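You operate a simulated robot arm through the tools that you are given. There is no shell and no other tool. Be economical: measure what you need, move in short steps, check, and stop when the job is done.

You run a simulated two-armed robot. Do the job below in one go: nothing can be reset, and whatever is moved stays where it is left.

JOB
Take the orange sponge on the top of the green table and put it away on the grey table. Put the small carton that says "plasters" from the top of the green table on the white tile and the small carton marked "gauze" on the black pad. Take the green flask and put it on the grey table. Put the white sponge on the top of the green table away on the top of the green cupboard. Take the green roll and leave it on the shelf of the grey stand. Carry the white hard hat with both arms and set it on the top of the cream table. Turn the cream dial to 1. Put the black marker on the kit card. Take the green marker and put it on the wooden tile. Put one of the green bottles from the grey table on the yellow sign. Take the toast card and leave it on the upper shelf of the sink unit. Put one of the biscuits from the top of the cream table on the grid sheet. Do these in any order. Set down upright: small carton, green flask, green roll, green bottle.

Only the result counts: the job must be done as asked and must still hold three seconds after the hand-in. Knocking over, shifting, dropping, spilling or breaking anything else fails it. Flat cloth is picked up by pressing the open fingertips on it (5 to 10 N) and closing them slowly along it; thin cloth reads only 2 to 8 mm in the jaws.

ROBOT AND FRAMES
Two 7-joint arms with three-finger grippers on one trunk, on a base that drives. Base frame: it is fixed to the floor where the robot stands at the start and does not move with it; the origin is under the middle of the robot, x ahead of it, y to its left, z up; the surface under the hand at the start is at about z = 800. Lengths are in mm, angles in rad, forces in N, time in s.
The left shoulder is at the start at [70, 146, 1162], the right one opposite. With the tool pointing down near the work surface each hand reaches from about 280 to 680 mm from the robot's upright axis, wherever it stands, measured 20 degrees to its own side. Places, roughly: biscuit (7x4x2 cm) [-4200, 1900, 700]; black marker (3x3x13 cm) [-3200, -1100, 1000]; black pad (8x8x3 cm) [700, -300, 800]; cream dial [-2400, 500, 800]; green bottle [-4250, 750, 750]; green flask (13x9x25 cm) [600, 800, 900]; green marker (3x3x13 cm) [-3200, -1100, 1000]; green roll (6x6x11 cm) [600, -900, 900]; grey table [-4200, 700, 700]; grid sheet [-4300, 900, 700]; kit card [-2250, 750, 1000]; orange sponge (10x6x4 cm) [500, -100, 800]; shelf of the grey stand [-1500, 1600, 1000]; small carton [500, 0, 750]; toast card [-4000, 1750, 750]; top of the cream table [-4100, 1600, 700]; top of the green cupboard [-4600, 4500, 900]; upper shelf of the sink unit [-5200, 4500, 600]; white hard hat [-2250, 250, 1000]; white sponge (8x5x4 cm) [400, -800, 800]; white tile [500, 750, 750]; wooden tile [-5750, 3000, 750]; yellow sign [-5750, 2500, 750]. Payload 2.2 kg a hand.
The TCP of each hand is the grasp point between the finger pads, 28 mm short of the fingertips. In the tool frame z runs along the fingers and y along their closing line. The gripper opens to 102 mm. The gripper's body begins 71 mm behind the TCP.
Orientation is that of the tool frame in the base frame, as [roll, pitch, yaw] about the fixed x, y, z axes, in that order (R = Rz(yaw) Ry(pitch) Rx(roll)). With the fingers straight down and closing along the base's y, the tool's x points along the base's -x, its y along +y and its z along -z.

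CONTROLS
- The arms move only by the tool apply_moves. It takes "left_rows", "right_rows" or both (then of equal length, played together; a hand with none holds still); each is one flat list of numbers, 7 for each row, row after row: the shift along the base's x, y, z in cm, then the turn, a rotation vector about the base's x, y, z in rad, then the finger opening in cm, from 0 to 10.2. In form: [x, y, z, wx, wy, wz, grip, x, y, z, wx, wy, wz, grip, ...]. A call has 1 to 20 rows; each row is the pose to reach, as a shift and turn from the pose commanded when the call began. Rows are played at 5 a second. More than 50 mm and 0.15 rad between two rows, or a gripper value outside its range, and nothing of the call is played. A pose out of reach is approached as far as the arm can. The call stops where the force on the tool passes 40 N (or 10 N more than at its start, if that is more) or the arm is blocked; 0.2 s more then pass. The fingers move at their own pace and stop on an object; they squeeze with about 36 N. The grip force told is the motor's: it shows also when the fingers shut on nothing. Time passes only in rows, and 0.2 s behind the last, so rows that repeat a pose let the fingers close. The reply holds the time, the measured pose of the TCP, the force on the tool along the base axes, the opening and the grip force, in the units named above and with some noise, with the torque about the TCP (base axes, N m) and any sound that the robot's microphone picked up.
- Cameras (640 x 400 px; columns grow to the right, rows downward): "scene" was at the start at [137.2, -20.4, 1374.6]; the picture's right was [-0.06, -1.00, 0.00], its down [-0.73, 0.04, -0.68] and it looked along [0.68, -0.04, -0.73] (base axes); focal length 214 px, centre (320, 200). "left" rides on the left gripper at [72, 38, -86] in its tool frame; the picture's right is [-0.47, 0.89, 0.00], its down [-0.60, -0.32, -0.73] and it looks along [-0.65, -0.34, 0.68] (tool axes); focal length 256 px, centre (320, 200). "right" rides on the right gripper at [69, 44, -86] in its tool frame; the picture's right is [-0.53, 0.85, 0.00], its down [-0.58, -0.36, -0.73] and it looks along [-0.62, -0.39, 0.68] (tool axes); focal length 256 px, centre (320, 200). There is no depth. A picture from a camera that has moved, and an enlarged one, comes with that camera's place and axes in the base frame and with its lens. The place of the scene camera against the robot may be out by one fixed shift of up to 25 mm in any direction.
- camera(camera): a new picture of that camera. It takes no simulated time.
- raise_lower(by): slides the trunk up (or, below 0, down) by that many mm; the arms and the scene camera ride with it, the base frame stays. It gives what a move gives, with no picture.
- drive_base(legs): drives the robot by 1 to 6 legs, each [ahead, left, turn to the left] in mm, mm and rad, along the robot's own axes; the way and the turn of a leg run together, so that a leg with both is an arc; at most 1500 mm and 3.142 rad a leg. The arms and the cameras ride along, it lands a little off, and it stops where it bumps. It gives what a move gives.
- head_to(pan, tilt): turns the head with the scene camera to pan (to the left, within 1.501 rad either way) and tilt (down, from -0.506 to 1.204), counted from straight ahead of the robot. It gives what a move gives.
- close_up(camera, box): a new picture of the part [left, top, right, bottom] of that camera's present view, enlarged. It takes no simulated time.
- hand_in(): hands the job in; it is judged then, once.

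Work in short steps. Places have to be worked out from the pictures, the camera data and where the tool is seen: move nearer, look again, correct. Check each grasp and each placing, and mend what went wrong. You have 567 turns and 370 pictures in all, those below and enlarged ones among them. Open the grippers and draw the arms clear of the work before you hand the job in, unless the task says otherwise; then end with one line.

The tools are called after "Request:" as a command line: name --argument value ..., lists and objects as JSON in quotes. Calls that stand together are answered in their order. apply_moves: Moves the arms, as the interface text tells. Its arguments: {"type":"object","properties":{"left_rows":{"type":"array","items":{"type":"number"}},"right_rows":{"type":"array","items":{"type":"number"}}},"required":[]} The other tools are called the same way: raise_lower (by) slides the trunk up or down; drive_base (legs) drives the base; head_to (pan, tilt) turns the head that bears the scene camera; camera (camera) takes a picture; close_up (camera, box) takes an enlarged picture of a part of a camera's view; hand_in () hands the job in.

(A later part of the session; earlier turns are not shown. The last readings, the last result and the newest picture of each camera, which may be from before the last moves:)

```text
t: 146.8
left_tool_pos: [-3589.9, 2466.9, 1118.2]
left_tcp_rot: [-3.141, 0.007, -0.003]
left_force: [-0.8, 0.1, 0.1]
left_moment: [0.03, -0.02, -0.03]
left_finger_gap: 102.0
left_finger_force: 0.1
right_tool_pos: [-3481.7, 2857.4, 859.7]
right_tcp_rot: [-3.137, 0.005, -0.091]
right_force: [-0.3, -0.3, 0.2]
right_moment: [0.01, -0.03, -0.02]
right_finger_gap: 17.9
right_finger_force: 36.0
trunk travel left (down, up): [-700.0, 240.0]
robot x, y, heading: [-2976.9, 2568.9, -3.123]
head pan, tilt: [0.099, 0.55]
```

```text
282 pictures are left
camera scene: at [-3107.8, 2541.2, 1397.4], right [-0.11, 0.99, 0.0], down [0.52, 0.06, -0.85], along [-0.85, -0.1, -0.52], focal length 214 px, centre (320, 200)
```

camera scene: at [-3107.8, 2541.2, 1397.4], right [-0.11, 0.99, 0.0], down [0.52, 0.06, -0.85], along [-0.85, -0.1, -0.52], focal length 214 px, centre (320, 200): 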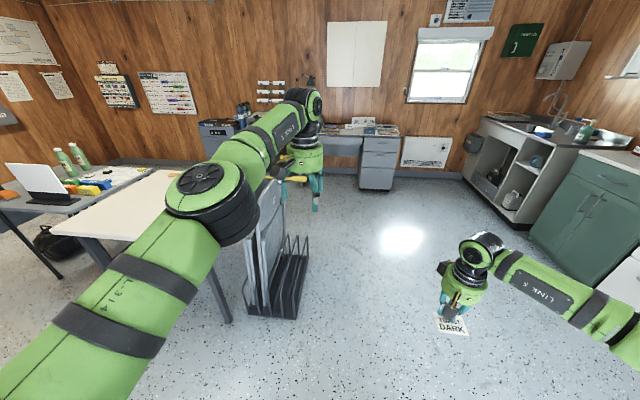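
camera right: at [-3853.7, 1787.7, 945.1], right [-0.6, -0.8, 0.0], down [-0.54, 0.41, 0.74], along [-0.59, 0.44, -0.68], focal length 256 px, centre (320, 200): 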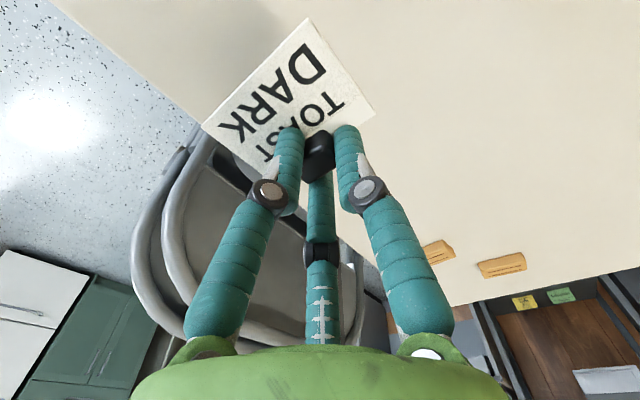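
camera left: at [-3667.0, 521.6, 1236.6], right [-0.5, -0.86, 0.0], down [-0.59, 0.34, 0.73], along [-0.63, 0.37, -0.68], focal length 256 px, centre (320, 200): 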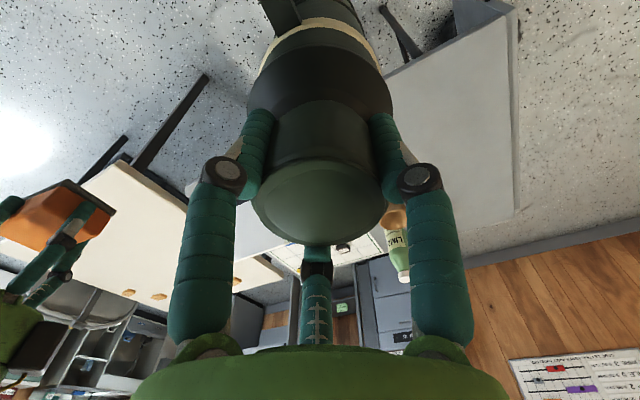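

The way along y≈2770 is clear. I drive round the rack and past the cream table.

Request:
drive_base --legs '[[100, -220, 0], [1300, 0, 0]]'

Request:
head_to --pan 0.0 --tilt 0.5

Request:
camera --camera "scene"

Request:
head_to --pan 1.2 --tilt 0.5

Request:
camera --camera "scene"

```text
t: 154.6
left_tool_pos: [-4965.1, 2636.1, 1118.3]
left_tcp_rot: [-3.14, 0.003, 0.014]
left_force: [0.6, 0.3, 0.8]
left_moment: [0.02, -0.01, 0.0]
left_finger_gap: 101.9
left_finger_force: 0.1
right_tool_pos: [-4867.3, 3027.3, 858.9]
right_tcp_rot: [-3.136, 0.005, -0.071]
right_force: [-0.6, -0.3, 0.0]
right_moment: [0.04, 0.0, 0.0]
right_finger_gap: 17.6
right_finger_force: 35.7
trunk travel left (down, up): [-700.0, 240.0]
robot x, y, heading: [-4355.2, 2746.2, -3.106]
head pan, tilt: [0.099, 0.55]
```

```text
t: 155.3
left_tool_pos: [-4966.5, 2635.8, 1117.4]
left_tcp_rot: [-3.139, 0.003, 0.015]
left_force: [-0.8, 0.6, -0.9]
left_moment: [-0.02, -0.04, -0.01]
left_finger_gap: 101.8
left_finger_force: 0.0
right_tool_pos: [-4866.7, 3028.1, 859.6]
right_tcp_rot: [-3.136, 0.005, -0.07]
right_force: [0.2, 0.9, 0.0]
right_moment: [-0.01, 0.0, -0.02]
right_finger_gap: 17.9
right_finger_force: 36.2
trunk travel left (down, up): [-700.0, 240.0]
robot x, y, heading: [-4352.6, 2747.4, -3.106]
head pan, tilt: [0.0, 0.499]
```

```text
281 pictures are left
camera scene: at [-4488.8, 2728.2, 1401.9], right [-0.04, 1.0, 0.0], down [0.48, 0.02, -0.88], along [-0.88, -0.03, -0.48], focal length 214 px, centre (320, 200)
```

scene: 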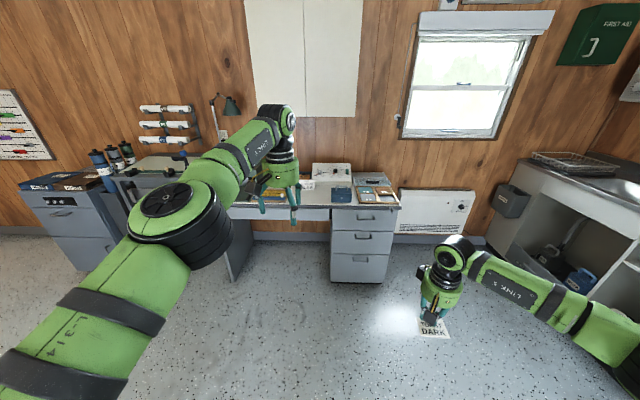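

```text
t: 156.7
left_tool_pos: [-4966.0, 2636.2, 1117.7]
left_tcp_rot: [-3.139, 0.005, 0.016]
left_force: [-0.5, -0.8, 0.0]
left_moment: [0.02, 0.0, 0.03]
left_finger_gap: 101.9
left_finger_force: 0.0
right_tool_pos: [-4866.4, 3028.4, 860.5]
right_tcp_rot: [-3.136, 0.006, -0.07]
right_force: [0.0, -0.7, 0.0]
right_moment: [0.0, 0.02, 0.01]
right_finger_gap: 17.6
right_finger_force: 36.2
trunk travel left (down, up): [-700.0, 240.0]
robot x, y, heading: [-4352.9, 2751.8, -3.111]
head pan, tilt: [1.201, 0.499]
```

```text
280 pictures are left
camera scene: at [-4427.7, 2645.5, 1402.0], right [-0.94, 0.33, 0.0], down [0.16, 0.45, -0.88], along [-0.29, -0.83, -0.48], focal length 214 px, centre (320, 200)
```

scene: 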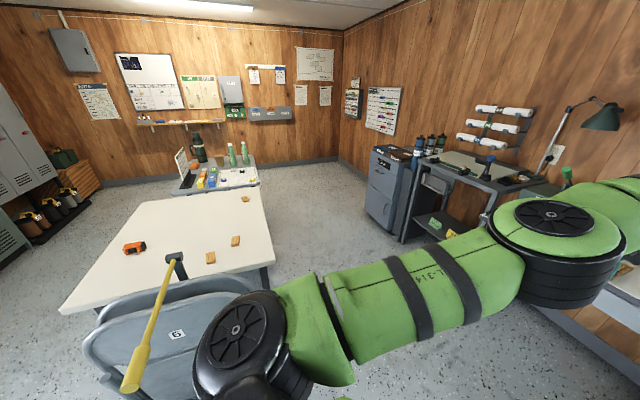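

I advance to x≈-4750 and turn right (through the open side) to face +x, so as to work on the tables from behind.

Request:
drive_base --legs '[[400, -50, 0], [0, 0, -1.57], [0, 0, -1.57]]'

Request:
head_to --pan -0.5 --tilt 0.6

Request:
camera --camera "scene"

```text
t: 166.9
left_tool_pos: [-4145.6, 2883.6, 1117.4]
left_tcp_rot: [-3.139, 0.005, 3.131]
left_force: [-0.1, 1.5, -0.1]
left_moment: [0.02, 0.04, -0.01]
left_finger_gap: 101.9
left_finger_force: 0.2
right_tool_pos: [-4254.5, 2494.1, 859.4]
right_tcp_rot: [-3.138, 0.005, 3.048]
right_force: [0.0, 0.3, 0.0]
right_moment: [0.06, 0.03, 0.01]
right_finger_gap: 18.9
right_finger_force: 10.4
trunk travel left (down, up): [-700.0, 240.0]
robot x, y, heading: [-4760.5, 2784.1, 0.009]
head pan, tilt: [1.201, 0.499]
```

```text
t: 168.6
left_tool_pos: [-4145.2, 2882.5, 1116.5]
left_tcp_rot: [-3.14, 0.004, 3.13]
left_force: [-0.5, 0.6, -0.2]
left_moment: [-0.02, 0.05, 0.02]
left_finger_gap: 102.1
left_finger_force: 0.0
right_tool_pos: [-4254.1, 2495.7, 859.0]
right_tcp_rot: [-3.137, 0.004, 3.049]
right_force: [0.3, -0.7, -0.4]
right_moment: [0.04, -0.01, -0.01]
right_finger_gap: 19.0
right_finger_force: 10.4
trunk travel left (down, up): [-700.0, 240.0]
robot x, y, heading: [-4759.5, 2787.7, 0.012]
head pan, tilt: [-0.499, 0.6]
```

```text
279 pictures are left
camera scene: at [-4623.7, 2729.5, 1392.9], right [-0.47, -0.88, 0.0], down [-0.5, 0.27, -0.83], along [0.73, -0.39, -0.56], focal length 214 px, centre (320, 200)
```

scene: 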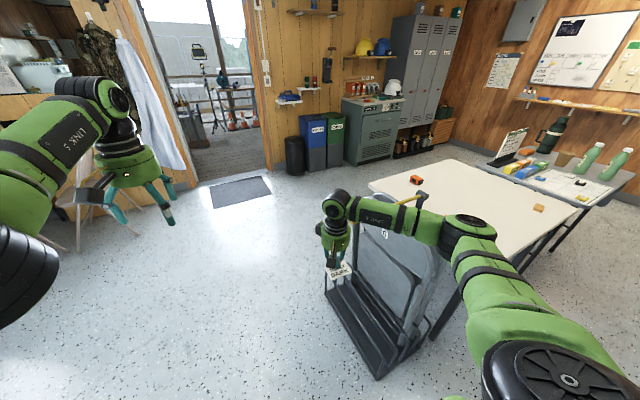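

The right grip force dropped to 10 N; I check the right camera.

Request:
camera --camera "right"

Request:
close_up --camera "scene" --box '[280, 180, 440, 300]'

```text
278 pictures are left
camera right: at [-4319.9, 2544.9, 944.6], right [0.61, 0.79, 0.0], down [0.54, -0.41, 0.74], along [0.58, -0.45, -0.68], focal length 256 px, centre (320, 200)
```

right: 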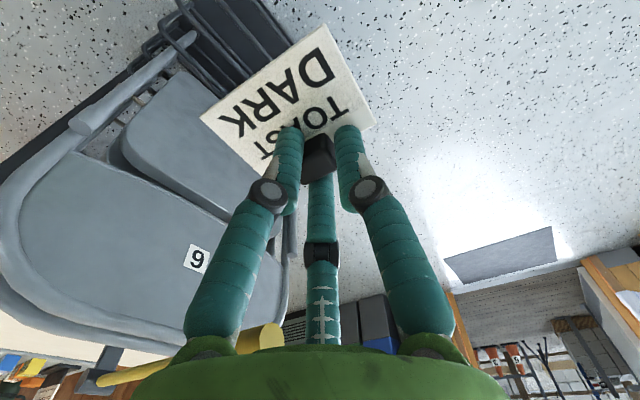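

```text
3.33 times, centred on (360, 240) of scene
camera zoom: at [-4623.7, 2729.5, 1392.9], right [-0.47, -0.88, 0.0], down [-0.5, 0.27, -0.83], along [0.73, -0.39, -0.56], focal length 715 px, centre (187, 67)
```

zoom: 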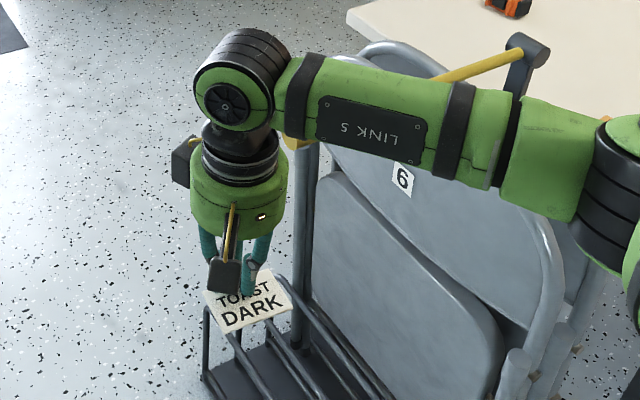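

The card is still held. I re-tighten the grip and raise the hand 140 mm away from the chairs.

Request:
apply_moves --right_rows '[0, 0, 0, 0, 0, 0, 0, 0, 0, 0, 0, 0, 0, 0, 0, 0, 4, 0, 0, 0, 0, 0, 0, 8, 0, 0, 0, 0, 0, 0, 12, 0, 0, 0, 0, 0, 0, 14, 0, 0, 0, 0]'

```text
t: 170.0
left_tool_pos: [-4147.0, 2883.6, 1119.0]
left_tcp_rot: [-3.14, 0.003, 3.131]
left_force: [0.7, 0.3, -0.5]
left_moment: [0.03, -0.03, -0.04]
left_finger_gap: 102.2
left_finger_force: 0.0
right_tool_pos: [-4252.5, 2495.4, 999.5]
right_tcp_rot: [-3.137, 0.006, 3.046]
right_force: [0.3, -0.3, -0.6]
right_moment: [-0.02, -0.04, -0.01]
right_finger_gap: 17.4
right_finger_force: 36.6
trunk travel left (down, up): [-700.0, 240.0]
robot x, y, heading: [-4757.4, 2784.6, 0.009]
head pan, tilt: [-0.499, 0.6]
```

Grip is firm again. Now back 280 mm and strafe right 1450 mm along the far side of the tables.

Request:
drive_base --legs '[[-280, 0, 0], [0, -1400, 0]]'

Request:
head_to --pan 0.0 --tilt 0.8

Request:
camera --camera "scene"

Request:
camera --camera "left"

```text
t: 178.7
left_tool_pos: [-4376.3, 1501.3, 1118.0]
left_tcp_rot: [-3.138, 0.004, -3.087]
left_force: [-0.5, 0.0, -1.4]
left_moment: [-0.01, 0.0, -0.03]
left_finger_gap: 101.6
left_finger_force: 0.1
right_tool_pos: [-4459.4, 1108.3, 1000.0]
right_tcp_rot: [-3.136, 0.006, 3.113]
right_force: [-0.5, 0.0, 0.2]
right_moment: [0.04, -0.01, 0.03]
right_finger_gap: 17.4
right_finger_force: 36.1
trunk travel left (down, up): [-700.0, 240.0]
robot x, y, heading: [-4987.6, 1365.1, 0.076]
head pan, tilt: [-0.499, 0.6]
```

```text
t: 179.6
left_tool_pos: [-4377.1, 1501.2, 1117.8]
left_tcp_rot: [-3.14, 0.005, -3.088]
left_force: [0.3, 0.4, -0.3]
left_moment: [0.0, -0.01, -0.01]
left_finger_gap: 102.1
left_finger_force: 0.2
right_tool_pos: [-4459.4, 1108.6, 1000.6]
right_tcp_rot: [-3.136, 0.004, 3.112]
right_force: [1.3, -0.4, 0.1]
right_moment: [-0.01, -0.01, 0.04]
right_finger_gap: 17.4
right_finger_force: 36.3
trunk travel left (down, up): [-700.0, 240.0]
robot x, y, heading: [-4981.7, 1365.9, 0.072]
head pan, tilt: [0.0, 0.799]
```

```text
276 pictures are left
camera scene: at [-4845.5, 1359.3, 1376.0], right [0.07, -1.0, 0.0], down [-0.71, -0.05, -0.7], along [0.7, 0.05, -0.72], focal length 214 px, centre (320, 200)
```

scene: 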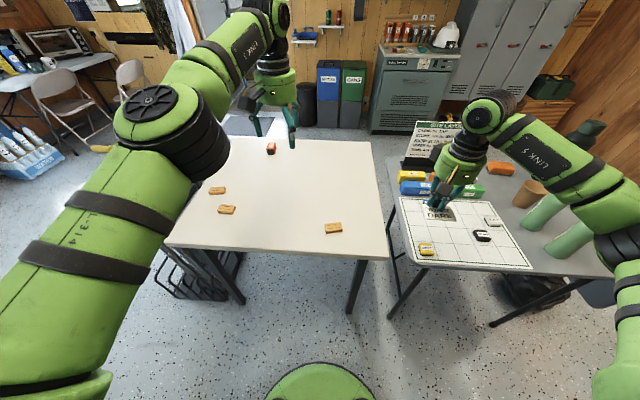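

```text
275 pictures are left
camera left: at [-4452.7, 1536.3, 1204.0], right [0.42, 0.91, 0.0], down [0.62, -0.28, 0.73], along [0.67, -0.3, -0.68], focal length 256 px, centre (320, 200)
```

left: 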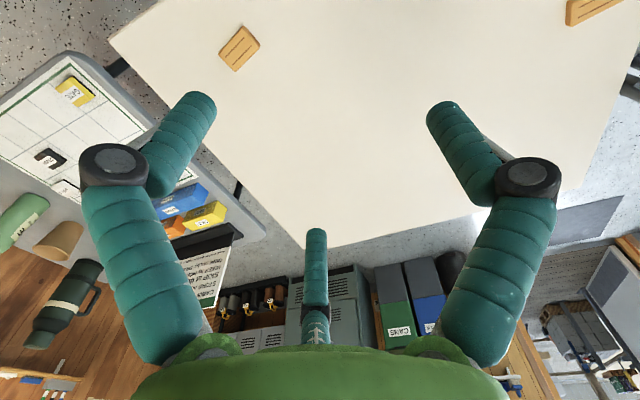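

The nearest biscuit is at about [-4381,1361]. I move the left hand above it and take a closer look.

Request:
apply_moves --left_rows '[0, -3, -3, 0, 0, 0, 10.2, 0, -6, -6, 0, 0, 0, 10.2, -0.2, -9, -9, 0, 0, 0, 10.2, -0.3, -12, -12.5, 0, 0, 0, 10.2, -0.4, -13.7, -16.5, 0, 0, 0, 10.2, -0.4, -13.7, -20.5, 0, 0, 0, 10.2]'

Request:
close_up --camera "left" --box '[220, 0, 420, 125]'

```text
t: 181.0
left_tool_pos: [-4386.0, 1370.8, 922.7]
left_tcp_rot: [-3.139, 0.003, -3.087]
left_force: [0.2, 0.1, 0.2]
left_moment: [-0.01, 0.04, -0.02]
left_finger_gap: 102.2
left_finger_force: 0.0
left hand out of reach, approached as far as the arm can: row 4, 5, 6
right_tool_pos: [-4458.8, 1108.5, 1000.1]
right_tcp_rot: [-3.137, 0.006, 3.112]
right_force: [0.1, -1.0, -0.3]
right_moment: [0.03, 0.0, 0.02]
right_finger_gap: 17.3
right_finger_force: 35.9
trunk travel left (down, up): [-700.0, 240.0]
robot x, y, heading: [-4981.6, 1364.1, 0.073]
head pan, tilt: [0.0, 0.799]
```

```text
3.20 times, centred on (320, 62) of left
camera zoom: at [-4461.4, 1405.3, 1009.2], right [0.42, 0.91, 0.0], down [0.62, -0.28, 0.73], along [0.67, -0.3, -0.68], focal length 819 px, centre (320, 640)
```

zoom: 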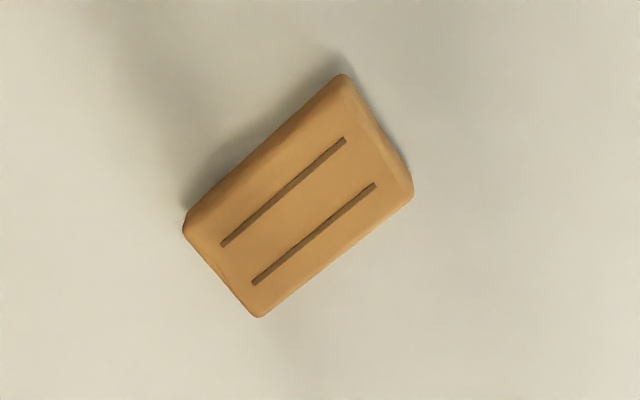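

The biscuit's centre is [-4384,1364], long side along y turned +15°. The pose is at the reach limit, so I drive ahead 130 mm and re-align with a turn of +0.2 rad.

Request:
drive_base --legs '[[130, 0, -0.07]]'

```text
t: 182.3
left_tool_pos: [-4262.3, 1334.0, 924.8]
left_tcp_rot: [-3.141, 0.006, 3.128]
left_force: [0.4, 0.6, 0.5]
left_moment: [-0.01, -0.06, 0.02]
left_finger_gap: 102.1
left_finger_force: 0.0
right_tool_pos: [-4353.7, 1078.0, 1000.6]
right_tcp_rot: [-3.137, 0.007, 3.04]
right_force: [0.4, -0.3, 0.2]
right_moment: [-0.02, 0.01, -0.03]
right_finger_gap: 17.3
right_finger_force: 35.5
trunk travel left (down, up): [-700.0, 240.0]
robot x, y, heading: [-4854.4, 1372.6, 0.005]
head pan, tilt: [0.0, 0.799]
```

Request:
apply_moves --left_rows '[-3, 1, 0, 0, 0, 0.07, 10.2, -6, 2, 0, 0, 0, 0.14, 10.2, -9, 3, 0, 0, 0, 0.21, 10.2, -12.5, 4.1, 0, 0, 0, 0.275, 10.2, -12.5, 4.1, -4, 0, 0, 0.275, 10.2, -12.5, 4.1, -8, 0, 0, 0.275, 9, -12.5, 4.1, -12, 0, 0, 0.275, 8]'

Request:
camera --camera "left"

```text
t: 183.9
left_tool_pos: [-4385.4, 1376.3, 804.0]
left_tcp_rot: [-3.138, 0.004, -2.883]
left_force: [0.4, -0.2, 0.0]
left_moment: [0.0, 0.01, -0.02]
left_finger_gap: 80.2
left_finger_force: 0.2
right_tool_pos: [-4352.2, 1078.1, 999.2]
right_tcp_rot: [-3.135, 0.006, 3.039]
right_force: [0.9, -0.4, -0.5]
right_moment: [0.0, -0.01, 0.0]
right_finger_gap: 17.4
right_finger_force: 36.7
trunk travel left (down, up): [-700.0, 240.0]
robot x, y, heading: [-4856.7, 1371.1, 0.002]
head pan, tilt: [0.0, 0.799]
```

```text
273 pictures are left
camera left: at [-4465.7, 1395.1, 889.9], right [0.22, 0.97, 0.0], down [0.66, -0.15, 0.73], along [0.72, -0.16, -0.68], focal length 256 px, centre (320, 200)
```

left: 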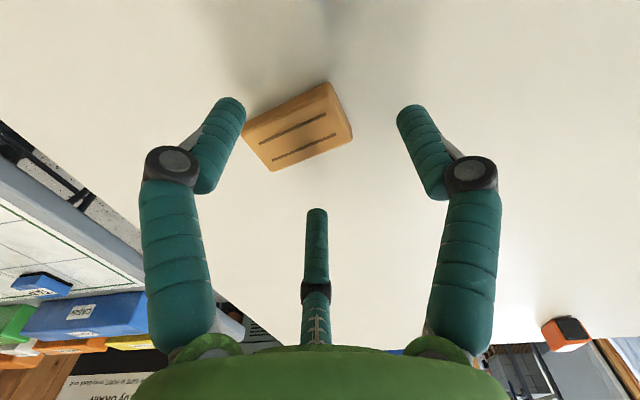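

Good alignment. I descend to TCP 769, close and lift.

Request:
apply_moves --left_rows '[0, 0, -2, 0, 0, 0, 8, 0, 0, -3.4, 0, 0, 0, 8, 0, 0, -3.4, 0, 0, 0, 4, 0, 0, -3.4, 0, 0, 0, 1.5, 0, 0, -3.4, 0, 0, 0, 1.5, 0, 0, 0, 0, 0, 0, 1.5, 0, 0, 4, 0, 0, 0, 1.5]'

Request:
camera --camera "left"

```text
t: 185.5
left_tool_pos: [-4388.2, 1375.5, 844.5]
left_tcp_rot: [-3.139, 0.004, -2.881]
left_force: [0.0, -0.3, 0.2]
left_moment: [0.03, -0.03, -0.03]
left_finger_gap: 41.5
left_finger_force: 19.9
right_tool_pos: [-4353.3, 1077.1, 998.9]
right_tcp_rot: [-3.138, 0.007, 3.042]
right_force: [-0.1, -1.0, -0.3]
right_moment: [0.01, -0.01, 0.03]
right_finger_gap: 17.6
right_finger_force: 36.3
trunk travel left (down, up): [-700.0, 240.0]
robot x, y, heading: [-4852.1, 1368.0, 0.002]
head pan, tilt: [0.0, 0.799]
```

```text
272 pictures are left
camera left: at [-4468.6, 1394.5, 930.6], right [0.22, 0.97, 0.0], down [0.66, -0.15, 0.73], along [0.72, -0.16, -0.68], focal length 256 px, centre (320, 200)
```

left: 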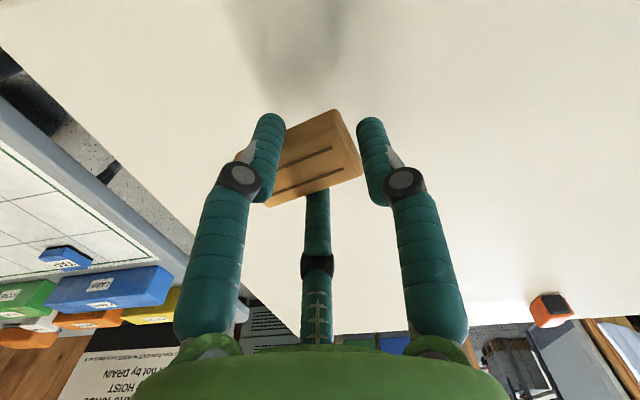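

Biscuit held. I raise both hands (the right will pass above the bottles), then strafe right 440 mm to the grid sheet.

Request:
apply_moves --left_rows '[0, 0, 3, 0, 0, 0, 1.5, 0, 0, 6, 0, 0, 0, 1.5, 0, 0, 6, 0, 0, 0, 1.5]' --right_rows '[0, 0, 4, 0, 0, 0, 0, 0, 0, 8, 0, 0, 0, 0, 0, 0, 10, 0, 0, 0, 0]'

Request:
drive_base --legs '[[0, -435, 0]]'

Request:
camera --camera "left"

Request:
camera --camera "scene"

```text
t: 186.3
left_tool_pos: [-4387.0, 1373.5, 905.6]
left_tcp_rot: [-3.14, 0.004, -2.883]
left_force: [0.1, 1.6, -0.6]
left_moment: [-0.01, 0.01, 0.02]
left_finger_gap: 41.8
left_finger_force: 19.7
right_tool_pos: [-4347.0, 1076.9, 1097.4]
right_tcp_rot: [-3.137, 0.004, 3.04]
right_force: [-0.8, 0.1, 0.0]
right_moment: [-0.04, -0.02, -0.01]
right_finger_gap: 17.4
right_finger_force: 35.6
trunk travel left (down, up): [-700.0, 240.0]
robot x, y, heading: [-4855.8, 1368.5, 0.003]
head pan, tilt: [0.0, 0.799]
```

```text
t: 188.9
left_tool_pos: [-4385.0, 953.2, 905.4]
left_tcp_rot: [-3.14, 0.004, -2.881]
left_force: [-1.2, 0.3, -0.1]
left_moment: [-0.02, -0.02, -0.03]
left_finger_gap: 41.5
left_finger_force: 19.8
right_tool_pos: [-4345.7, 654.5, 1096.6]
right_tcp_rot: [-3.137, 0.003, 3.042]
right_force: [0.9, 1.5, -0.1]
right_moment: [0.01, -0.01, -0.01]
right_finger_gap: 17.4
right_finger_force: 36.0
trunk travel left (down, up): [-700.0, 240.0]
robot x, y, heading: [-4855.2, 948.8, 0.006]
head pan, tilt: [0.0, 0.799]
```

```text
271 pictures are left
camera left: at [-4465.5, 971.3, 991.1], right [0.22, 0.98, 0.0], down [0.66, -0.15, 0.73], along [0.72, -0.16, -0.68], focal length 256 px, centre (320, 200)
```

left: 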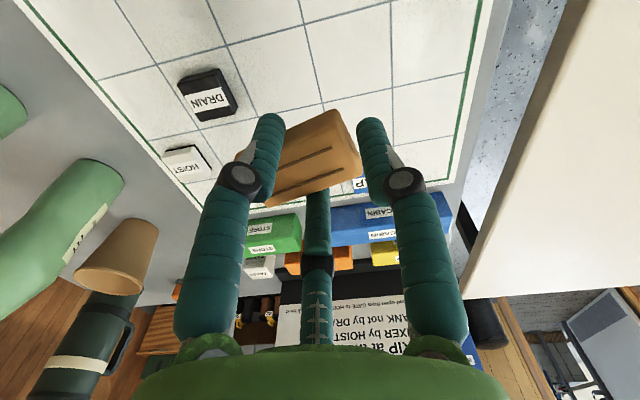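

```text
270 pictures are left
camera scene: at [-4716.1, 933.4, 1376.0], right [0.0, -1.0, 0.0], down [-0.72, 0.0, -0.7], along [0.7, 0.0, -0.72], focal length 214 px, centre (320, 200)
```

scene: 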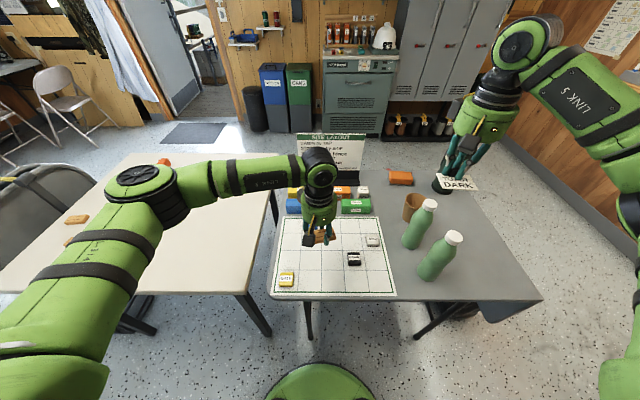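

Below the biscuit is an empty cell. I lower it to just above the sheet and then feel for contact.

Request:
apply_moves --left_rows '[0, 0, -4, 0, 0, 0, 1.5, 0, 0, -8, 0, 0, 0, 1.5, 0, 0, -11, 0, 0, 0, 1.5, 0, 0, -11.6, 0, 0, 0, 1.5, 0, 0, -12, 0, 0, 0, 1.5]'

```text
t: 190.1
left_tool_pos: [-4386.1, 951.3, 785.1]
left_tcp_rot: [-3.141, 0.003, -2.884]
left_force: [-0.5, 1.0, -0.4]
left_moment: [0.0, 0.0, -0.01]
left_finger_gap: 41.3
left_finger_force: 19.9
right_tool_pos: [-4346.2, 654.8, 1097.1]
right_tcp_rot: [-3.137, 0.006, 3.042]
right_force: [0.6, 0.0, -0.4]
right_moment: [-0.01, 0.01, 0.0]
right_finger_gap: 17.6
right_finger_force: 35.7
trunk travel left (down, up): [-700.0, 240.0]
robot x, y, heading: [-4854.8, 943.4, 0.007]
head pan, tilt: [0.0, 0.799]
```

Request:
apply_moves --left_rows '[0, 0, -0.2, 0, 0, 0, 1.5, 0, 0, -0.4, 0, 0, 0, 1.5, 0, 0, -0.5, 0, 0, 0, 1.5]'

```text
t: 190.9
left_tool_pos: [-4384.3, 951.3, 780.0]
left_tcp_rot: [-3.139, 0.003, -2.882]
left_force: [-0.4, -1.0, -0.4]
left_moment: [0.01, -0.01, -0.01]
left_finger_gap: 41.2
left_finger_force: 19.8
right_tool_pos: [-4346.0, 654.0, 1097.0]
right_tcp_rot: [-3.138, 0.003, 3.043]
right_force: [-1.1, -0.7, -0.9]
right_moment: [-0.02, 0.0, 0.02]
right_finger_gap: 17.4
right_finger_force: 36.2
trunk travel left (down, up): [-700.0, 240.0]
robot x, y, heading: [-4850.8, 944.9, 0.006]
head pan, tilt: [0.0, 0.799]
```

Request:
apply_moves --left_rows '[0, 0, -0.2, 0, 0, 0, 1.5, 0, 0, -0.4, 0, 0, 0, 1.5]'

Request:
close_up --camera "scene" --box '[260, 200, 420, 300]'

```text
t: 191.5
left_tool_pos: [-4384.0, 953.7, 777.4]
left_tcp_rot: [-3.14, 0.005, -2.881]
left_force: [0.8, -0.8, 0.5]
left_moment: [-0.01, 0.04, 0.03]
left_finger_gap: 41.4
left_finger_force: 19.6
right_tool_pos: [-4346.1, 655.2, 1097.0]
right_tcp_rot: [-3.137, 0.005, 3.042]
right_force: [-0.3, -0.5, 0.1]
right_moment: [0.0, 0.02, -0.01]
right_finger_gap: 17.6
right_finger_force: 35.6
trunk travel left (down, up): [-700.0, 240.0]
robot x, y, heading: [-4853.2, 946.8, 0.003]
head pan, tilt: [0.0, 0.799]
```

```text
4.00 times, centred on (340, 250) of scene
camera zoom: at [-4716.0, 932.6, 1376.0], right [0.0, -1.0, 0.0], down [-0.72, 0.0, -0.7], along [0.7, 0.0, -0.72], focal length 858 px, centre (240, 0)
```

zoom: 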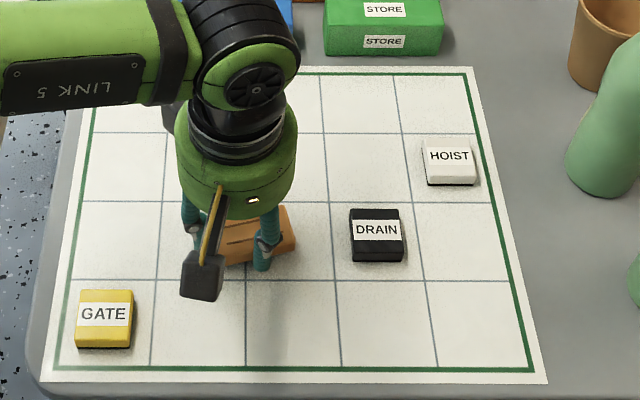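

Request:
apply_moves --left_rows '[0, 0, -0.2, 0, 0, 0, 1.5, 0, 0, -0.4, 0, 0, 0, 1.5, 0, 0, -0.5, 0, 0, 0, 1.5]'

```text
t: 192.3
left_tool_pos: [-4386.3, 952.9, 771.2]
left_tcp_rot: [-3.139, 0.004, -2.882]
left_force: [-0.3, 0.2, 0.5]
left_moment: [0.0, 0.04, 0.01]
left_finger_gap: 41.4
left_finger_force: 19.8
right_tool_pos: [-4345.6, 654.1, 1096.3]
right_tcp_rot: [-3.137, 0.004, 3.041]
right_force: [0.1, -0.7, 0.2]
right_moment: [-0.01, 0.02, 0.03]
right_finger_gap: 17.5
right_finger_force: 35.9
trunk travel left (down, up): [-700.0, 240.0]
robot x, y, heading: [-4857.3, 951.8, 0.004]
head pan, tilt: [0.0, 0.799]
```

Request:
apply_moves --left_rows '[0, 0, -0.2, 0, 0, 0, 1.5, 0, 0, -0.4, 0, 0, 0, 1.5]'

```text
t: 192.9
left_tool_pos: [-4384.0, 951.7, 770.2]
left_tcp_rot: [-3.137, 0.008, -2.881]
left_force: [-0.7, 1.3, 16.4]
left_moment: [0.05, 0.06, -0.03]
left_finger_gap: 41.4
left_finger_force: 20.3
right_tool_pos: [-4348.4, 655.1, 1098.0]
right_tcp_rot: [-3.135, 0.006, 3.043]
right_force: [-0.4, -0.3, 0.5]
right_moment: [-0.03, -0.03, 0.02]
right_finger_gap: 17.2
right_finger_force: 36.1
trunk travel left (down, up): [-700.0, 240.0]
robot x, y, heading: [-4854.1, 947.6, 0.005]
head pan, tilt: [0.0, 0.799]
```

Contact. I ease up 3 mm, open and lift away.

Request:
apply_moves --left_rows '[0, 0, 0.3, 0, 0, 0, 1.5, 0, 0, 0.3, 0, 0, 0, 5, 0, 0, 0.3, 0, 0, 0, 7, 0, 0, 0.5, 0, 0, 0, 7, 0, 0, 4, 0, 0, 0, 7, 0, 0, 9, 0, 0, 0, 9, 0, 0, 14, 0, 0, 0, 10.2]'

Request:
close_up --camera "scene" --box '[260, 180, 500, 310]'

```text
t: 194.5
left_tool_pos: [-4384.7, 953.6, 908.3]
left_tcp_rot: [-3.141, 0.005, -2.882]
left_force: [0.2, 0.1, -0.1]
left_moment: [-0.01, 0.02, -0.02]
left_finger_gap: 102.0
left_finger_force: 0.1
right_tool_pos: [-4346.8, 654.2, 1097.0]
right_tcp_rot: [-3.137, 0.009, 3.041]
right_force: [0.0, -0.2, 0.4]
right_moment: [0.0, -0.03, 0.0]
right_finger_gap: 17.2
right_finger_force: 36.4
trunk travel left (down, up): [-700.0, 240.0]
robot x, y, heading: [-4852.7, 946.9, 0.006]
head pan, tilt: [0.0, 0.799]
```

```text
2.67 times, centred on (380, 245) of scene
camera zoom: at [-4716.9, 932.6, 1376.0], right [0.0, -1.0, 0.0], down [-0.72, 0.0, -0.7], along [0.7, 0.0, -0.72], focal length 572 px, centre (160, 80)
```

zoom: 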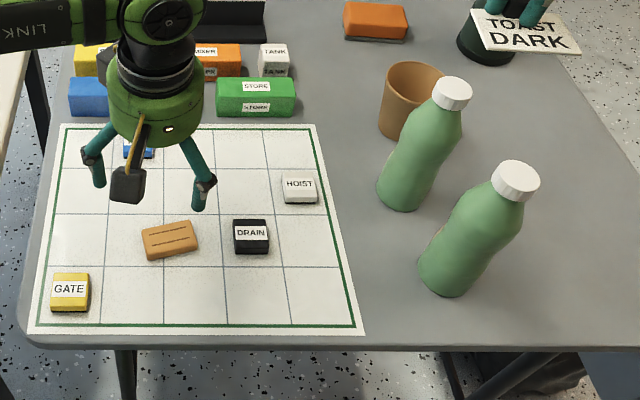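

Biscuit is on the sheet. Now one green bottle (PEAR) with the left hand: raise the hand first, then strafe right.

Request:
apply_moves --left_rows '[0, 0, 4, 0, 0, -0.08, 10.2, 0, 0, 8, 0, 0, -0.16, 10.2, 0, 0, 12, 0, 0, -0.25, 10.2, 0, 0, 16, 0, 0, -0.25, 10.2]'

Request:
drive_base --legs '[[0, -400, 0]]'

Request:
camera --camera "left"

Request:
camera --camera "scene"

```text
t: 195.5
left_tool_pos: [-4383.8, 949.7, 1069.1]
left_tcp_rot: [-3.141, 0.001, -3.134]
left_force: [-0.2, 0.8, 0.4]
left_moment: [0.02, 0.01, 0.02]
left_finger_gap: 102.2
left_finger_force: 0.1
right_tool_pos: [-4346.8, 654.1, 1097.6]
right_tcp_rot: [-3.139, 0.008, 3.041]
right_force: [0.3, -0.2, -0.4]
right_moment: [0.03, 0.01, -0.03]
right_finger_gap: 17.4
right_finger_force: 35.9
trunk travel left (down, up): [-700.0, 240.0]
robot x, y, heading: [-4852.9, 947.0, 0.007]
head pan, tilt: [0.0, 0.799]
```

```text
t: 198.0
left_tool_pos: [-4381.3, 544.1, 1067.3]
left_tcp_rot: [-3.138, 0.004, -3.135]
left_force: [-0.2, 0.9, -1.1]
left_moment: [-0.06, 0.01, -0.03]
left_finger_gap: 102.0
left_finger_force: 0.1
right_tool_pos: [-4345.5, 248.1, 1096.8]
right_tcp_rot: [-3.137, 0.005, 3.038]
right_force: [-0.2, 0.5, -1.4]
right_moment: [0.0, -0.02, -0.05]
right_finger_gap: 17.2
right_finger_force: 36.1
trunk travel left (down, up): [-700.0, 240.0]
robot x, y, heading: [-4851.4, 541.2, -0.0]
head pan, tilt: [0.0, 0.799]
```

```text
267 pictures are left
camera left: at [-4454.9, 582.7, 1153.6], right [0.46, 0.89, 0.0], down [0.6, -0.31, 0.73], along [0.65, -0.34, -0.68], focal length 256 px, centre (320, 200)
```

left: 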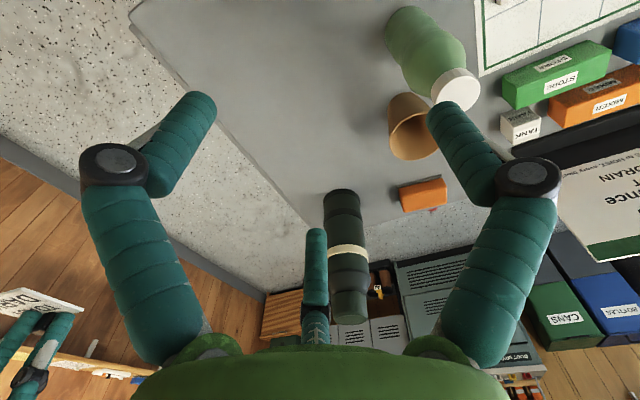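

```text
266 pictures are left
camera scene: at [-4714.9, 527.7, 1376.0], right [0.0, -1.0, 0.0], down [-0.72, 0.0, -0.7], along [0.7, 0.0, -0.72], focal length 214 px, centre (320, 200)
```

scene: 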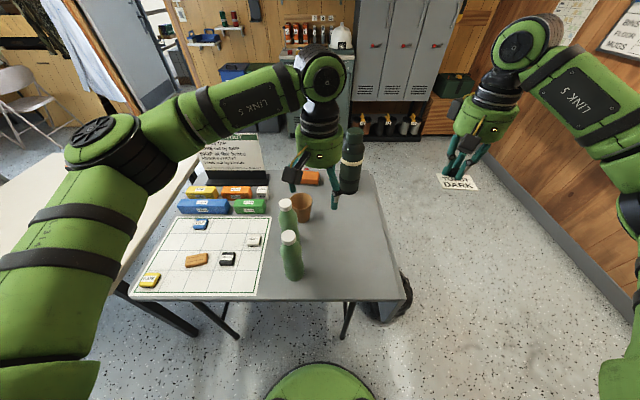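

The PEAR bottle is near [-4426,622], behind the present view. I shift the left hand back and left to see it.

Request:
apply_moves --left_rows '[-3, 3, 0, 0, 0, 0, 10.2, -6, 6, 0, 0, 0, 0, 10.2, -8, 7, 0, 0, 0, 0, 10.2]'

Request:
camera --camera "left"

```text
t: 198.8
left_tool_pos: [-4460.0, 613.5, 1067.4]
left_tcp_rot: [-3.141, 0.004, -3.134]
left_force: [-0.1, -0.5, -0.2]
left_moment: [0.0, -0.02, 0.0]
left_finger_gap: 102.0
left_finger_force: 0.1
right_tool_pos: [-4345.4, 247.3, 1096.9]
right_tcp_rot: [-3.139, 0.004, 3.04]
right_force: [0.5, 0.2, 0.3]
right_moment: [0.01, -0.02, 0.01]
right_finger_gap: 17.3
right_finger_force: 35.9
trunk travel left (down, up): [-700.0, 240.0]
robot x, y, heading: [-4849.9, 542.2, 0.006]
head pan, tilt: [0.0, 0.799]
```

```text
265 pictures are left
camera left: at [-4535.7, 652.6, 1153.4], right [0.46, 0.89, 0.0], down [0.6, -0.31, 0.73], along [0.65, -0.34, -0.68], focal length 256 px, centre (320, 200)
```

left: 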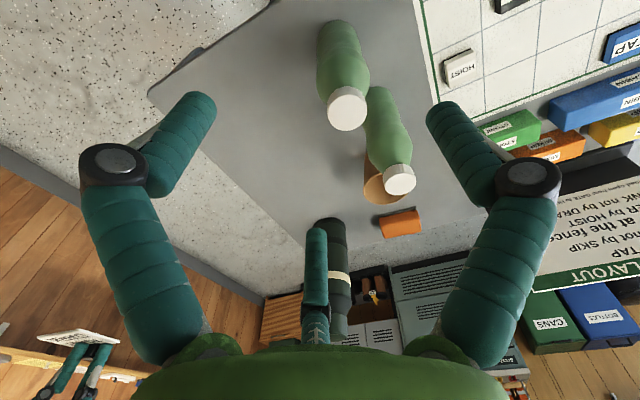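

PEAR bottle: axis at [-4420,620], cap top ≈927. I move over it and descend to TCP z≈850, then close.

Request:
apply_moves --left_rows '[4, 0.7, 0, 0, 0, 0, 10.2, 4, 0.7, -4, 0, 0, 0, 10.2, 4, 0.7, -8, 0, 0, 0, 10.2, 4, 0.7, -12, 0, 0, 0, 10.2, 4, 0.7, -16, 0, 0, 0, 10.2, 4, 0.7, -19, 0, 0, 0, 10.2, 4, 0.7, -21.7, 0, 0, 0, 10.2]'

Request:
camera --camera "left"

```text
t: 200.4
left_tool_pos: [-4418.2, 616.0, 869.2]
left_tcp_rot: [-3.127, 0.023, -3.137]
left_force: [-2.6, 1.9, 14.2]
left_moment: [0.04, 0.02, -0.01]
left_finger_gap: 102.0
left_finger_force: 0.1
right_tool_pos: [-4346.9, 247.6, 1098.2]
right_tcp_rot: [-3.139, 0.008, 3.039]
right_force: [-0.3, 0.7, -0.1]
right_moment: [-0.01, -0.02, -0.02]
right_finger_gap: 17.3
right_finger_force: 35.8
trunk travel left (down, up): [-700.0, 240.0]
robot x, y, heading: [-4852.5, 542.5, 0.005]
head pan, tilt: [0.0, 0.799]
stopped in row 7 (left hand): the force on the tool passed its limit at 58 N (the readings are from after the stop); the commanded pose is now the measured one
```

```text
264 pictures are left
camera left: at [-4493.3, 655.9, 952.9], right [0.46, 0.89, 0.0], down [0.59, -0.3, 0.75], along [0.66, -0.35, -0.66], focal length 256 px, centre (320, 200)
```

left: 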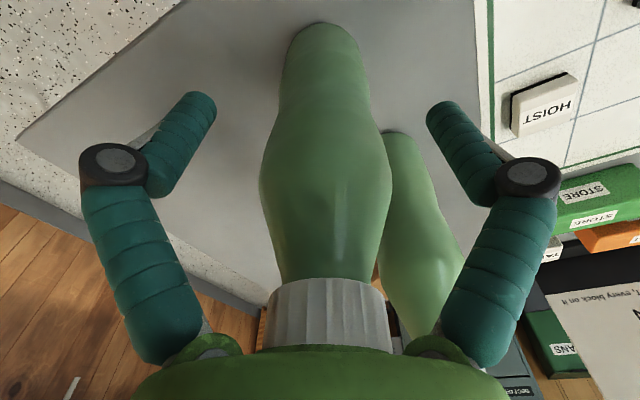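

The palm met the cap (bottle top ≈940). I rise 10 mm and close the fingers round the body.

Request:
apply_moves --left_rows '[0, 0.2, 1.2, 0, 0, 0, 10.2, 0, 0.2, 1.2, 0, 0, 0, 7, 0, 0.2, 1.2, 0, 0, 0, 4, 0, 0.2, 1.2, 0, 0, 0, 4, 0, 0.2, 1.2, 0, 0, 0, 4]'

Request:
camera --camera "left"

```text
t: 201.6
left_tool_pos: [-4416.9, 620.0, 877.1]
left_tcp_rot: [-3.13, 0.017, -3.136]
left_force: [-0.6, 0.9, 1.3]
left_moment: [0.0, 0.11, 0.02]
left_finger_gap: 58.0
left_finger_force: 35.4
right_tool_pos: [-4346.2, 247.9, 1097.5]
right_tcp_rot: [-3.137, 0.005, 3.037]
right_force: [0.4, -0.2, -0.2]
right_moment: [0.01, 0.0, 0.01]
right_finger_gap: 17.3
right_finger_force: 35.7
trunk travel left (down, up): [-700.0, 240.0]
robot x, y, heading: [-4852.5, 542.3, 0.001]
head pan, tilt: [0.0, 0.799]
```

```text
263 pictures are left
camera left: at [-4491.6, 658.4, 961.6], right [0.46, 0.89, 0.0], down [0.59, -0.31, 0.75], along [0.66, -0.34, -0.67], focal length 256 px, centre (320, 200)
```

left: 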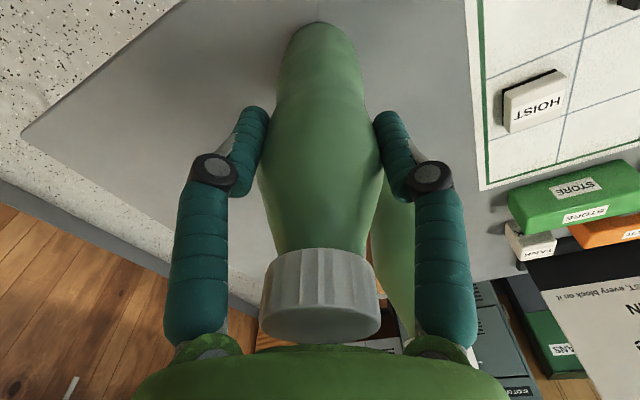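

Bottle gripped (gap 58). I lift it 180 mm.

Request:
apply_moves --left_rows '[0, 0, 3, 0, 0, 0, 4, 0, 0, 7, 0, 0, 0, 4, 0, 0, 11, 0, 0, 0, 4, 0, 0, 15, 0, 0, 0, 4, 0, 0, 18, 0, 0, 0, 4]'

Request:
camera --camera "scene"

```text
t: 202.8
left_tool_pos: [-4419.0, 620.7, 1059.3]
left_tcp_rot: [-3.13, 0.017, -3.137]
left_force: [-0.5, 0.7, -0.6]
left_moment: [0.01, 0.01, -0.02]
left_finger_gap: 57.6
left_finger_force: 36.1
right_tool_pos: [-4346.0, 247.0, 1096.5]
right_tcp_rot: [-3.137, 0.004, 3.038]
right_force: [-0.3, 0.4, -0.3]
right_moment: [0.02, 0.0, 0.01]
right_finger_gap: 17.2
right_finger_force: 36.1
trunk travel left (down, up): [-700.0, 240.0]
robot x, y, heading: [-4850.5, 542.8, -0.0]
head pan, tilt: [0.0, 0.799]
```

```text
262 pictures are left
camera scene: at [-4715.0, 526.4, 1376.0], right [0.0, -1.0, 0.0], down [-0.72, 0.0, -0.7], along [0.7, 0.0, -0.72], focal length 214 px, centre (320, 200)
```

scene: 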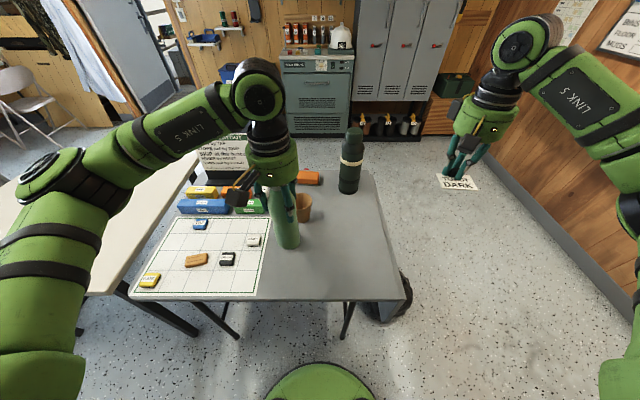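

Bottle is aloft. I back 170 mm, strafe left along the corridor to y≈2600, then turn left to face the desk.

Request:
drive_base --legs '[[-170, 0, 0], [0, 1050, 0], [0, 1050, 0]]'

Request:
drive_base --legs '[[100, 0, 0], [0, 0, 1.57], [0, 0, 1.57]]'

Request:
head_to --pan 0.0 --tilt 0.6

Request:
camera --camera "scene"

```text
t: 214.3
left_tool_pos: [-4557.6, 2714.8, 1058.9]
left_tcp_rot: [-3.129, 0.018, 3.128]
left_force: [-0.1, 0.6, -0.8]
left_moment: [0.01, 0.02, 0.0]
left_finger_gap: 56.6
left_finger_force: 36.3
right_tool_pos: [-4491.9, 2339.4, 1096.9]
right_tcp_rot: [-3.138, 0.006, 3.02]
right_force: [-1.0, -0.3, -0.2]
right_moment: [-0.03, 0.0, 0.02]
right_finger_gap: 17.3
right_finger_force: 36.8
trunk travel left (down, up): [-700.0, 240.0]
robot x, y, heading: [-4993.5, 2642.4, -0.02]
head pan, tilt: [0.0, 0.799]
```

```text
t: 223.0
left_tool_pos: [-5331.3, 2586.4, 1058.7]
left_tcp_rot: [-3.13, 0.016, -0.043]
left_force: [0.1, 0.0, -0.7]
left_moment: [-0.01, -0.01, -0.02]
left_finger_gap: 56.5
left_finger_force: 36.3
right_tool_pos: [-5385.5, 2961.2, 1096.5]
right_tcp_rot: [-3.137, 0.006, -0.151]
right_force: [-0.9, 0.9, -0.5]
right_moment: [0.0, 0.01, -0.02]
right_finger_gap: 17.5
right_finger_force: 35.7
trunk travel left (down, up): [-700.0, 240.0]
robot x, y, heading: [-4889.3, 2644.7, 3.093]
head pan, tilt: [0.0, 0.799]
```

```text
t: 223.7
left_tool_pos: [-5331.0, 2585.8, 1059.3]
left_tcp_rot: [-3.13, 0.018, -0.043]
left_force: [0.1, -0.1, -0.4]
left_moment: [-0.03, -0.02, 0.03]
left_finger_gap: 56.6
left_finger_force: 36.0
right_tool_pos: [-5386.1, 2962.2, 1097.1]
right_tcp_rot: [-3.137, 0.005, -0.152]
right_force: [0.0, 0.1, -0.4]
right_moment: [0.01, 0.0, -0.03]
right_finger_gap: 17.5
right_finger_force: 36.6
trunk travel left (down, up): [-700.0, 240.0]
robot x, y, heading: [-4893.4, 2642.7, 3.092]
head pan, tilt: [0.0, 0.6]
```

```text
261 pictures are left
camera scene: at [-5024.1, 2633.4, 1392.8], right [0.05, 1.0, 0.0], down [0.56, -0.03, -0.82], along [-0.82, 0.04, -0.57], focal length 214 px, centre (320, 200)
```

scene: 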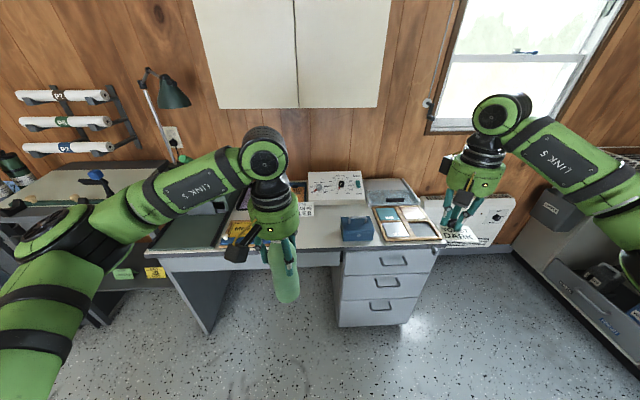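

Request:
close_up --camera "scene" --box '[140, 160, 460, 280]'

Request:
camera --camera "left"

```text
2.00 times, centred on (300, 220) of scene
camera zoom: at [-5024.1, 2633.4, 1392.8], right [0.05, 1.0, 0.0], down [0.56, -0.03, -0.82], along [-0.82, 0.04, -0.57], focal length 429 px, centre (360, 160)
```

zoom: 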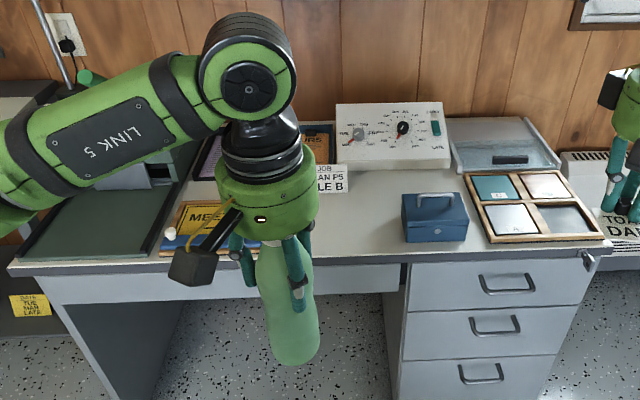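

```text
259 pictures are left
camera left: at [-5260.1, 2543.8, 1143.6], right [-0.5, -0.86, 0.0], down [-0.58, 0.33, 0.75], along [-0.64, 0.38, -0.67], focal length 256 px, centre (320, 200)
```

left: 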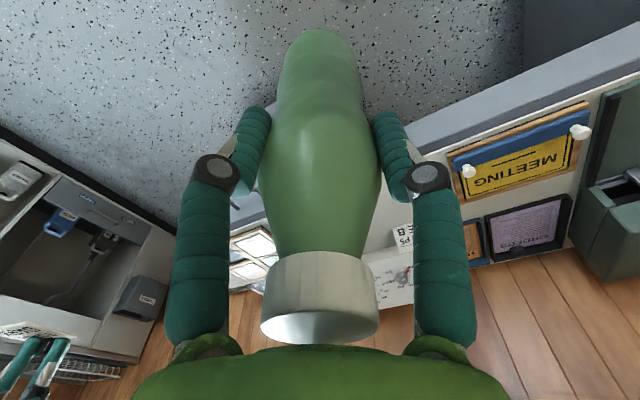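

The yellow "MEETING" sign lies near [-5757,2368]. I move closer to see its surface.

Request:
drive_base --legs '[[200, 180, 0.04]]'

Request:
head_to --pan 0.2 --tilt 0.8

Request:
camera --camera "scene"

Request:
close_up --camera "left" --box '[340, 40, 640, 240]'

```text
t: 225.6
left_tool_pos: [-5534.2, 2398.0, 1059.5]
left_tcp_rot: [-3.13, 0.02, -0.001]
left_force: [0.7, 0.2, 0.0]
left_moment: [-0.01, 0.03, 0.0]
left_finger_gap: 56.5
left_finger_force: 35.5
right_tool_pos: [-5605.1, 2769.5, 1097.0]
right_tcp_rot: [-3.138, 0.008, -0.107]
right_force: [-0.3, 0.1, -1.0]
right_moment: [-0.05, 0.0, 0.01]
right_finger_gap: 17.5
right_finger_force: 35.9
trunk travel left (down, up): [-700.0, 240.0]
robot x, y, heading: [-5099.2, 2473.3, 3.134]
head pan, tilt: [0.0, 0.6]
```

```text
t: 226.4
left_tool_pos: [-5534.6, 2395.3, 1058.7]
left_tcp_rot: [-3.129, 0.018, 0.0]
left_force: [-0.3, -0.1, -0.5]
left_moment: [0.02, -0.03, -0.01]
left_finger_gap: 56.7
left_finger_force: 36.0
right_tool_pos: [-5607.0, 2769.7, 1096.0]
right_tcp_rot: [-3.138, 0.005, -0.108]
right_force: [0.3, -0.4, 0.4]
right_moment: [0.01, 0.0, -0.01]
right_finger_gap: 17.5
right_finger_force: 36.6
trunk travel left (down, up): [-700.0, 240.0]
robot x, y, heading: [-5098.4, 2469.8, 3.139]
head pan, tilt: [0.201, 0.799]
```

```text
258 pictures are left
camera scene: at [-5222.3, 2440.5, 1376.0], right [-0.2, 0.98, 0.0], down [0.7, 0.14, -0.7], along [-0.68, -0.14, -0.72], focal length 214 px, centre (320, 200)
```

scene: 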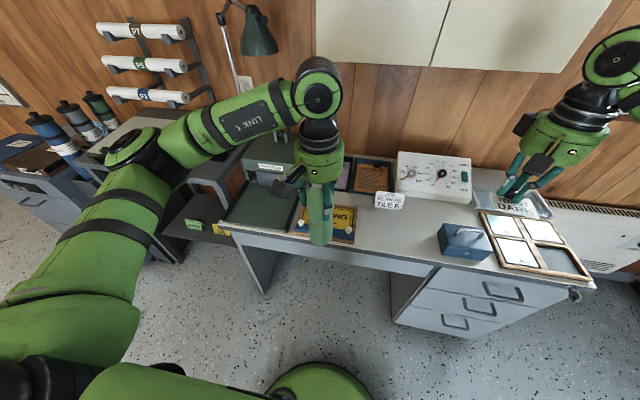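

```text
2.00 times, centred on (490, 140) of left
camera zoom: at [-5462.6, 2357.4, 1143.5], right [-0.47, -0.89, 0.0], down [-0.59, 0.31, 0.75], along [-0.66, 0.35, -0.67], focal length 512 px, centre (-20, 320)
```

zoom: 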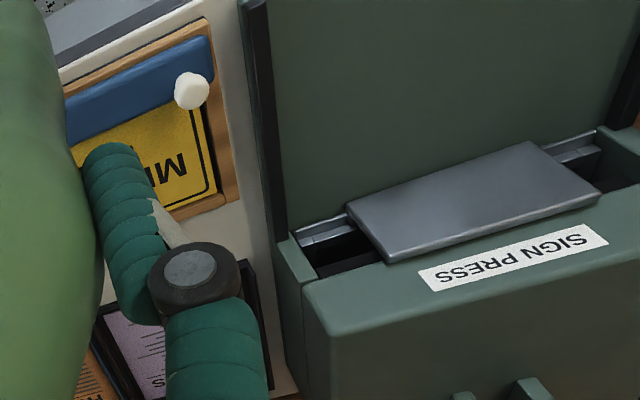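

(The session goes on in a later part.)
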